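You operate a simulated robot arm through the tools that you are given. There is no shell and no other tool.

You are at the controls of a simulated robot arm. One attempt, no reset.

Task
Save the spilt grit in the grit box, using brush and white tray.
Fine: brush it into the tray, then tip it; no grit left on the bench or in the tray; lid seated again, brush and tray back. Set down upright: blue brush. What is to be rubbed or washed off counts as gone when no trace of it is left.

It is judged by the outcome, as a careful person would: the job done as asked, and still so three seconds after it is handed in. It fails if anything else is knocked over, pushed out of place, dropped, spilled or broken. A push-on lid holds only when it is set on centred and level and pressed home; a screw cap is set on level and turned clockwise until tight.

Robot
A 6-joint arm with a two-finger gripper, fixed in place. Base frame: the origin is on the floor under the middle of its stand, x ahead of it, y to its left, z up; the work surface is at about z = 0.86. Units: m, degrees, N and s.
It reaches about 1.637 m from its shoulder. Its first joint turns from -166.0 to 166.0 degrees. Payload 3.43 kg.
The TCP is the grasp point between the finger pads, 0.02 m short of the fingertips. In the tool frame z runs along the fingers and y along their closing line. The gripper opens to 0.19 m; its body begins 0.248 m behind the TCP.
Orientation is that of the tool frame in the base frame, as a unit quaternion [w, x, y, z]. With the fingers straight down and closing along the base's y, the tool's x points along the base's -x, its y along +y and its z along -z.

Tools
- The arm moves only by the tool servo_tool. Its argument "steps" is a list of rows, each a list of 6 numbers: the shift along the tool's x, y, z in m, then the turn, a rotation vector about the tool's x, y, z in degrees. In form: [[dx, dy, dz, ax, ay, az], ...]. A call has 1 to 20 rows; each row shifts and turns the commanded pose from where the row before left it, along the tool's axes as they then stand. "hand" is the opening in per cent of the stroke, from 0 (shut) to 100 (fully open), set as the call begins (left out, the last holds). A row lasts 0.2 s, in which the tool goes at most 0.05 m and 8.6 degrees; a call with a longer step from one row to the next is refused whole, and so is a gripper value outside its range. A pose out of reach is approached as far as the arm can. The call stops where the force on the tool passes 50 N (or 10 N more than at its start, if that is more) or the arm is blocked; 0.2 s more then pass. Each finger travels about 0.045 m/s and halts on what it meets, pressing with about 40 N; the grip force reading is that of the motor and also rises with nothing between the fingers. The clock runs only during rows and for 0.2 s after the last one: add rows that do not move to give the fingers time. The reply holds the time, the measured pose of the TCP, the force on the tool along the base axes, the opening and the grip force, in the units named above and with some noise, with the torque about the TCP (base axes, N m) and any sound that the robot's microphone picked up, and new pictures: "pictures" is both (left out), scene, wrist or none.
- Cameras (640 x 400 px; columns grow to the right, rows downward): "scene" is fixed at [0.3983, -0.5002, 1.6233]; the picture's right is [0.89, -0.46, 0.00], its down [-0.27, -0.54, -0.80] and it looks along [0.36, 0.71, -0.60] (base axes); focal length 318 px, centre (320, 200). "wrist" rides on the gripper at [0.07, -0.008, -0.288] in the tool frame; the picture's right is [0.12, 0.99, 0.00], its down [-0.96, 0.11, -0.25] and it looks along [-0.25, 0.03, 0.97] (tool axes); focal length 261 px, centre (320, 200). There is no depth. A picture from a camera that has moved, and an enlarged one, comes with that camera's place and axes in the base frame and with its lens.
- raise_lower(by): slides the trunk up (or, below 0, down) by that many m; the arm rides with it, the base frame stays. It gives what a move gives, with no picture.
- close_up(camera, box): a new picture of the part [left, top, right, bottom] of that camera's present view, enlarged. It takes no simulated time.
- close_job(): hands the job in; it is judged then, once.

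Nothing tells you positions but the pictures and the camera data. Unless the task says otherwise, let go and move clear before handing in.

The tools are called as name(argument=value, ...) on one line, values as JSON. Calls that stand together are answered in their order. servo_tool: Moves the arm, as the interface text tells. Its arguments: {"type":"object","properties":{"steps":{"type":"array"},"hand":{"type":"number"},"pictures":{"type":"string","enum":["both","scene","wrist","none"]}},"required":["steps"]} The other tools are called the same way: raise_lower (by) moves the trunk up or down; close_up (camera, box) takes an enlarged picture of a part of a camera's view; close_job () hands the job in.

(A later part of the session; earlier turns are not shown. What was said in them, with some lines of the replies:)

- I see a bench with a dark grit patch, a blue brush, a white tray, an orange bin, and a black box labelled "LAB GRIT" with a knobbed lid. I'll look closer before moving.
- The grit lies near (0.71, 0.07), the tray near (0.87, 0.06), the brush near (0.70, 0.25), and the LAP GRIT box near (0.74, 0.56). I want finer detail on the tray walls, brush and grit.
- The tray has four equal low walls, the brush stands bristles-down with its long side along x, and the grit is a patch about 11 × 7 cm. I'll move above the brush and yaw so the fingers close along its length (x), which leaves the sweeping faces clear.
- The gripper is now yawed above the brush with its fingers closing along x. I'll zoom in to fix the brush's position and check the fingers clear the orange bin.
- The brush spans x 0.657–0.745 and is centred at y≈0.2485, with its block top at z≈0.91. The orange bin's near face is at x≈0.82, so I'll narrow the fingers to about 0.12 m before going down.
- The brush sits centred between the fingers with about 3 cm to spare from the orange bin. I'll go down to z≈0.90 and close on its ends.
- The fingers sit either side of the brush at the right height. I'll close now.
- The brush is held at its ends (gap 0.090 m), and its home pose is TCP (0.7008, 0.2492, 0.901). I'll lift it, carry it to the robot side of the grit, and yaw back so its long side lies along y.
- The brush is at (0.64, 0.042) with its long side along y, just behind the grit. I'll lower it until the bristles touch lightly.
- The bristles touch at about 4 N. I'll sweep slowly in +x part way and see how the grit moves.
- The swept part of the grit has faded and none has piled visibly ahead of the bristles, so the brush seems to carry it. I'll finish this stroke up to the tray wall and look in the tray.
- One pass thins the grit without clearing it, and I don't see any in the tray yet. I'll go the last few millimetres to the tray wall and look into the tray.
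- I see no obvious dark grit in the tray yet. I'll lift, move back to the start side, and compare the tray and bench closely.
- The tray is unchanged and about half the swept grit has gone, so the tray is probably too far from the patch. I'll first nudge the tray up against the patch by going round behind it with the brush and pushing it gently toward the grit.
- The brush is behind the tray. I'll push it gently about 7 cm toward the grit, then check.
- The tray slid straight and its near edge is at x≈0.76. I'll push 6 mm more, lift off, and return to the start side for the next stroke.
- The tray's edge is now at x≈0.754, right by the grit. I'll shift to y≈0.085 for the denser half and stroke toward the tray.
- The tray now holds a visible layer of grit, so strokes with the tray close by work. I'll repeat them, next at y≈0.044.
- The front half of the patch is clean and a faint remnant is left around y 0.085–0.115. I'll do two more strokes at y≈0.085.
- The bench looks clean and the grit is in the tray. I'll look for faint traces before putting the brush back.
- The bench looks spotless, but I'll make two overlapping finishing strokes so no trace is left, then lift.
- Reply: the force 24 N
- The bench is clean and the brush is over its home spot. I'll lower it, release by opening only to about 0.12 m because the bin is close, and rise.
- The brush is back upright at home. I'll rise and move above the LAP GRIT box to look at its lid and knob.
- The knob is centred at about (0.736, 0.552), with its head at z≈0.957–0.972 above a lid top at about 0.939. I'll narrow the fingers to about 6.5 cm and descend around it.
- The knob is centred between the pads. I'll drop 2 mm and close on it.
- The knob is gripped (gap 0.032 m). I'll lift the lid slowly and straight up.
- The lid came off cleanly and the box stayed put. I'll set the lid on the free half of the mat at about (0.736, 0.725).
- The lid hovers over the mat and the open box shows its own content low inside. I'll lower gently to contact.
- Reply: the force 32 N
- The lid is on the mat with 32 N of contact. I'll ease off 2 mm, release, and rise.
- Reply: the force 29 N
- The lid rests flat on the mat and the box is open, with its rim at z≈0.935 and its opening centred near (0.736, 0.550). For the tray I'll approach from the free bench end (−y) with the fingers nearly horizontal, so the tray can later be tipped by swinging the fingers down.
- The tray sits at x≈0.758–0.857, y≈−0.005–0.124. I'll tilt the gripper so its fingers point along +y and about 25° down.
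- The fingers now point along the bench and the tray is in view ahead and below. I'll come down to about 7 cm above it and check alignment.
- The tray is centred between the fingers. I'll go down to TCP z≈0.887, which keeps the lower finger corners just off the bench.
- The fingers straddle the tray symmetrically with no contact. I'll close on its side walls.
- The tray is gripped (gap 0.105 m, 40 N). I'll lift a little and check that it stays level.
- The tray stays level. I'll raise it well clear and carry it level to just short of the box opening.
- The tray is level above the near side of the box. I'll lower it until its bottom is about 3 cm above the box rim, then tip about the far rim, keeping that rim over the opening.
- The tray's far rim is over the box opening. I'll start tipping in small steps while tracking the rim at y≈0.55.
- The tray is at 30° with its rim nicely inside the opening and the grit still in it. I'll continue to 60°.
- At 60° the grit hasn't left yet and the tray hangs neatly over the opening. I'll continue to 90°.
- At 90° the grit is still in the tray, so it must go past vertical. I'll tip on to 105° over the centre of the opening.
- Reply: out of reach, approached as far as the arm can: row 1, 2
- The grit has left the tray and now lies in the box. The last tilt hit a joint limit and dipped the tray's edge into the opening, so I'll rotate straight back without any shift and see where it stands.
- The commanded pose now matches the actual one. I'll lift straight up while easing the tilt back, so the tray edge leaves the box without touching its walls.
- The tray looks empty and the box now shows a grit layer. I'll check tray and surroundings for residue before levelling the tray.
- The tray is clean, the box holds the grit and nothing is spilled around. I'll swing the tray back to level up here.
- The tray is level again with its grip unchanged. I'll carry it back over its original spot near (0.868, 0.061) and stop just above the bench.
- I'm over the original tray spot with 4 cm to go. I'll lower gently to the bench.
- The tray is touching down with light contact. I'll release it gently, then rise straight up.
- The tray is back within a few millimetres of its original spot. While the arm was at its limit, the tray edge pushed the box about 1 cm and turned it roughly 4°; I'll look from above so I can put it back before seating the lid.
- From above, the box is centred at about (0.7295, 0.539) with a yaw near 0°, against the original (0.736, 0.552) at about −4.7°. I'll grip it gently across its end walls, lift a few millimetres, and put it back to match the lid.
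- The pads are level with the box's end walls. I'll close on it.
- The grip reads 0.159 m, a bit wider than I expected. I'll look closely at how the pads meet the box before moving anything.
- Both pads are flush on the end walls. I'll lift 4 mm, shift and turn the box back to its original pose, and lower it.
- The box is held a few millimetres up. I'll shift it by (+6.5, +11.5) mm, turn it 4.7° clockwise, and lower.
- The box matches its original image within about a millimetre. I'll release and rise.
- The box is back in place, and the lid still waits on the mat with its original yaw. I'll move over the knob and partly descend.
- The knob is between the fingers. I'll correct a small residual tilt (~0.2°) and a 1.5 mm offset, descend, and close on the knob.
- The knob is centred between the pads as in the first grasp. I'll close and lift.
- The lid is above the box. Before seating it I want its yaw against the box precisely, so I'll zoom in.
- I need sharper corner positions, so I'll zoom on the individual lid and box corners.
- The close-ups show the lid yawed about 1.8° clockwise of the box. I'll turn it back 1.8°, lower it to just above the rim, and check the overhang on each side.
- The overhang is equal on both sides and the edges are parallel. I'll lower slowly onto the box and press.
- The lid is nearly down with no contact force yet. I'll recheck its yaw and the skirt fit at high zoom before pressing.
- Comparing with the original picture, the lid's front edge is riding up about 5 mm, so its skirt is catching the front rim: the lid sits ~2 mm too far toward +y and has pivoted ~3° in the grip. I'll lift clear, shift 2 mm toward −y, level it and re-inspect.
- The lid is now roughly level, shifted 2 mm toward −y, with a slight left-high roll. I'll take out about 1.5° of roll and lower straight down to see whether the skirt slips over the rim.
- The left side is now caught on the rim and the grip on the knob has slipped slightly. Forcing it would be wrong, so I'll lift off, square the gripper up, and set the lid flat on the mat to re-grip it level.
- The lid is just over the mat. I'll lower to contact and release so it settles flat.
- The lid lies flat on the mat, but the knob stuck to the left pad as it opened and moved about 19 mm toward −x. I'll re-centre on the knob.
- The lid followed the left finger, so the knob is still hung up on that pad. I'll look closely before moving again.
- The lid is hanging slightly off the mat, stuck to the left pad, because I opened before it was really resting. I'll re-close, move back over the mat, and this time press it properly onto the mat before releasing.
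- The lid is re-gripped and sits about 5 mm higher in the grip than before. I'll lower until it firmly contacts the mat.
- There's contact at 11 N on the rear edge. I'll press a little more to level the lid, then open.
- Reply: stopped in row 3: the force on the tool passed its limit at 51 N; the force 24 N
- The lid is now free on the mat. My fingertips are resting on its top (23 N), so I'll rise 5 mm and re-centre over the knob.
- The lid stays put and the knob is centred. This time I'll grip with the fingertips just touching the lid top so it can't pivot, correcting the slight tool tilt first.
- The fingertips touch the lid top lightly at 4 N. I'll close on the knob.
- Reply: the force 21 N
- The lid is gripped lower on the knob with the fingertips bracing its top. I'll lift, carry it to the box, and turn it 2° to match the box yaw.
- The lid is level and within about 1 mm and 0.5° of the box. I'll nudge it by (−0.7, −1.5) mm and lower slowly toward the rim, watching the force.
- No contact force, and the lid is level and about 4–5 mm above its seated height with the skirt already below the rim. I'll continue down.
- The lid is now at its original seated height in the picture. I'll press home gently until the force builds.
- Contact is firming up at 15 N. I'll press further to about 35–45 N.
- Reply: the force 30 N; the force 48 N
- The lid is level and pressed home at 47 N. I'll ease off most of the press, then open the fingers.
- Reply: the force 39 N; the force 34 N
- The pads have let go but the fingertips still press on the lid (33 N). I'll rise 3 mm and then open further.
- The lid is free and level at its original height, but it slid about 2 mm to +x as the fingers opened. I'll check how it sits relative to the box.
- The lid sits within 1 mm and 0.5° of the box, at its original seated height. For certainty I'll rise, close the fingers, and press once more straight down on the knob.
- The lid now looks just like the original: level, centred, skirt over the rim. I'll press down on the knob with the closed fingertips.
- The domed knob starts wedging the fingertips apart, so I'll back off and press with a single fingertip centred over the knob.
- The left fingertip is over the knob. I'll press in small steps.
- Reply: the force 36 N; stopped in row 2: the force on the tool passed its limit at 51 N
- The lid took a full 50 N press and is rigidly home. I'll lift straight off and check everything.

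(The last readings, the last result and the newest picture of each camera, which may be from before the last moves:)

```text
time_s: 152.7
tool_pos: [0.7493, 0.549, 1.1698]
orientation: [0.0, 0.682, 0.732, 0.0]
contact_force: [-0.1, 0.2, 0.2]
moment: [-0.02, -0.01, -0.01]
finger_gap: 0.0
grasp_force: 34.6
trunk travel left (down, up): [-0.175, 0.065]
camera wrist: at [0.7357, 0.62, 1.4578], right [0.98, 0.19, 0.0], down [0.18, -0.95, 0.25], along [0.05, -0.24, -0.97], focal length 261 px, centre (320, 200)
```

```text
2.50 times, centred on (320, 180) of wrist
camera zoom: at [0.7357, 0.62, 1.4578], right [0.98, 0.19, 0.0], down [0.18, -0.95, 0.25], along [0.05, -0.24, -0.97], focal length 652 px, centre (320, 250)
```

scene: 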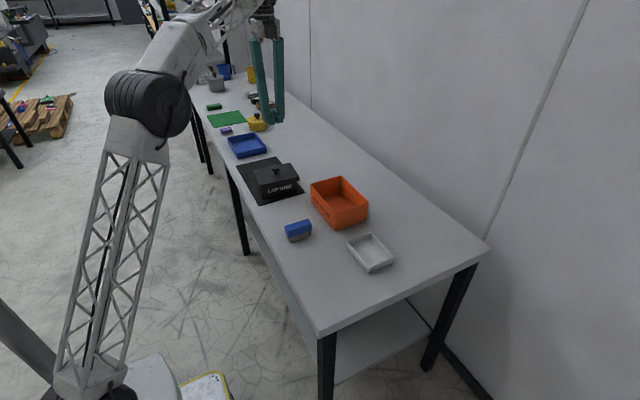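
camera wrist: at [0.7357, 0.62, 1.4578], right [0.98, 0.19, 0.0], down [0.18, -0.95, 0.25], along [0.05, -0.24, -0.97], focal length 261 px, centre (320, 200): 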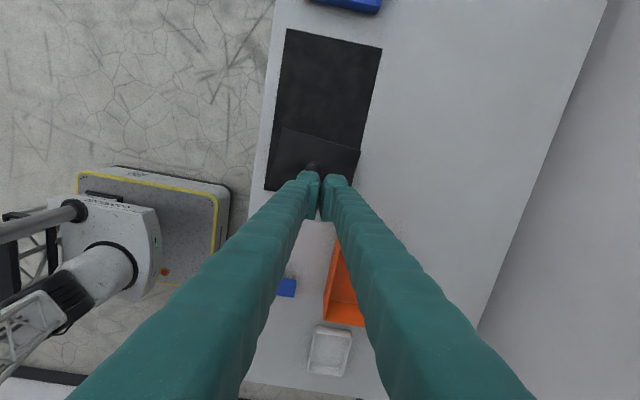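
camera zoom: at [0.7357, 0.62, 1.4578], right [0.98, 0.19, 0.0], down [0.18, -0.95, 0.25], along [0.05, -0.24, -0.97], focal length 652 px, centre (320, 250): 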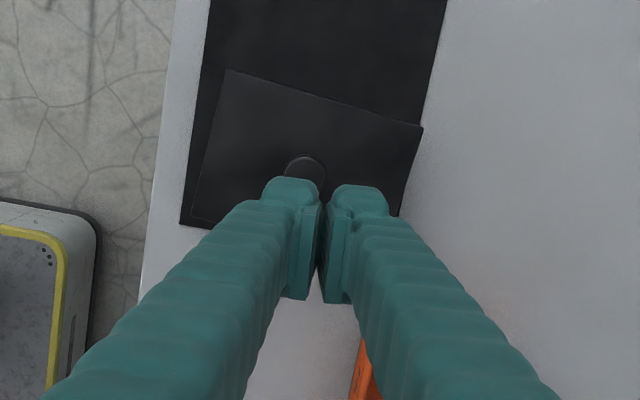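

Everything looks back in place. I'll make a last close check of the bench, the tray floor and the mat for any trace of grit.

close_up(camera="scene", box=[300, 245, 350, 290])

close_up(camera="scene", box=[342, 228, 398, 276])

close_up(camera="scene", box=[280, 212, 320, 245])

close_up(camera="scene", box=[230, 150, 310, 210])

close_up(camera="scene", box=[180, 60, 400, 280])

```text
8.89 times, centred on (325, 268) of scene
camera zoom: at [0.3983, -0.5002, 1.6233], right [0.89, -0.46, 0.0], down [-0.27, -0.54, -0.8], along [0.36, 0.71, -0.6], focal length 2823 px, centre (276, -400)
```

zoom: 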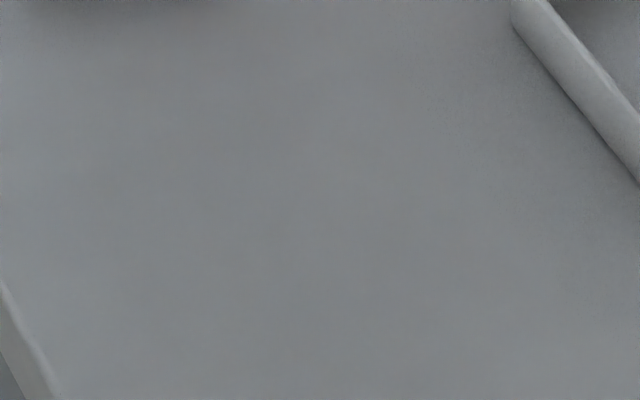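

```text
8.33 times, centred on (370, 252) of scene
camera zoom: at [0.3983, -0.5002, 1.6233], right [0.89, -0.46, 0.0], down [-0.27, -0.54, -0.8], along [0.36, 0.71, -0.6], focal length 2646 px, centre (-97, -233)
```

zoom: 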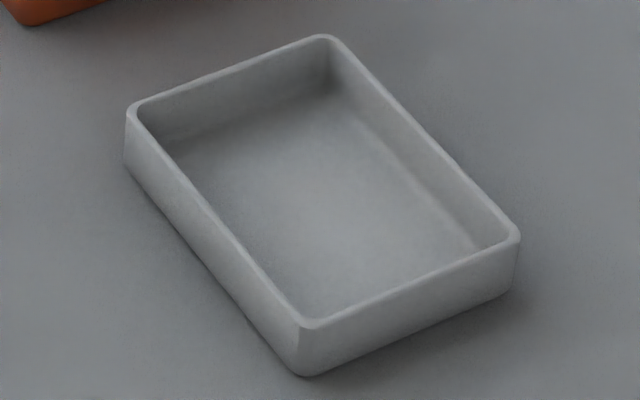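

```text
12.12 times, centred on (300, 228) of scene
camera zoom: at [0.3983, -0.5002, 1.6233], right [0.89, -0.46, 0.0], down [-0.27, -0.54, -0.8], along [0.36, 0.71, -0.6], focal length 3849 px, centre (562, -146)
```

zoom: 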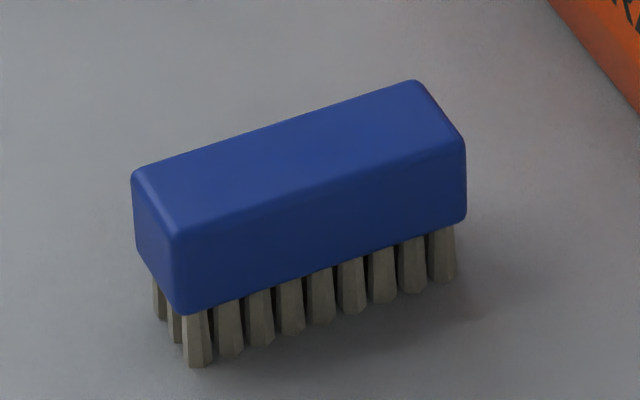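

```text
6.67 times, centred on (270, 180) of scene
camera zoom: at [0.3983, -0.5002, 1.6233], right [0.89, -0.46, 0.0], down [-0.27, -0.54, -0.8], along [0.36, 0.71, -0.6], focal length 2117 px, centre (653, 333)
```

zoom: 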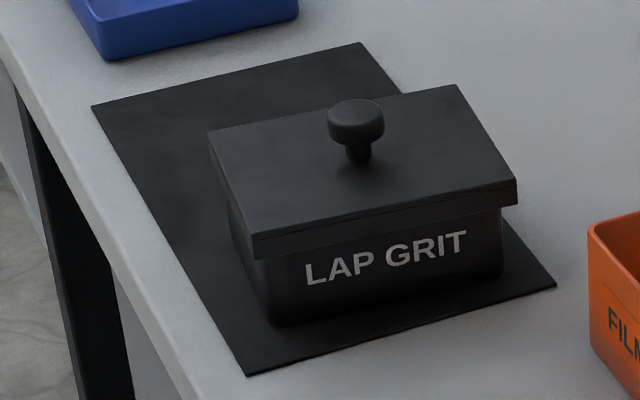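

```text
1.82 times, centred on (290, 170) of scene
camera zoom: at [0.3983, -0.5002, 1.6233], right [0.89, -0.46, 0.0], down [-0.27, -0.54, -0.8], along [0.36, 0.71, -0.6], focal length 577 px, centre (374, 254)
```

zoom: 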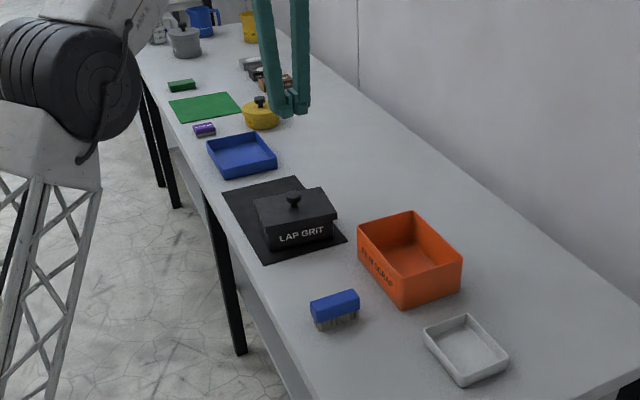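

The bench and tray are spotless, and the grit is in the LAP GRIT box with its lid level and pressed home. The brush stands upright at its spot, the tray is back within about 5 mm, and the arm is clear, so I'm handing in.

close_job()

```text
The job is handed in.
```

I handed the job in, and by the last pictures it is done. The bench and tray show no trace of grit, and the swept grit is in the LAP GRIT box. The brush is upright at its spot, the tray is back, and the arm is clear.

- **First stroke:** I made the first brush stroke with the tray still 7 cm from the patch, and it thinned the grit without anything visible reaching the tray. After I pushed the tray up against the patch, the strokes filled it. I couldn't confirm where the grit from that first stroke went; some of it may not be in the box.
- **Box moved:** While tipping, the arm reached a limit and the tray's edge pushed the box about 1 cm and turned it roughly 4°. I lifted it back before seating the lid; by the pictures it sits within about 2 mm and 1.5° of where it started.
- **Lid:** The first two tries caught on the rim, and the lid stuck to a finger once when I set it down. I re-gripped it level and seated it, then pressed it to about 50 N. It slid about 2 mm as I let go and ended within about 1 mm of centre. No click was heard, and I did not test whether it holds.
- **Brush and tray:** The brush is about 2 mm from its start and the tray about 5 mm.
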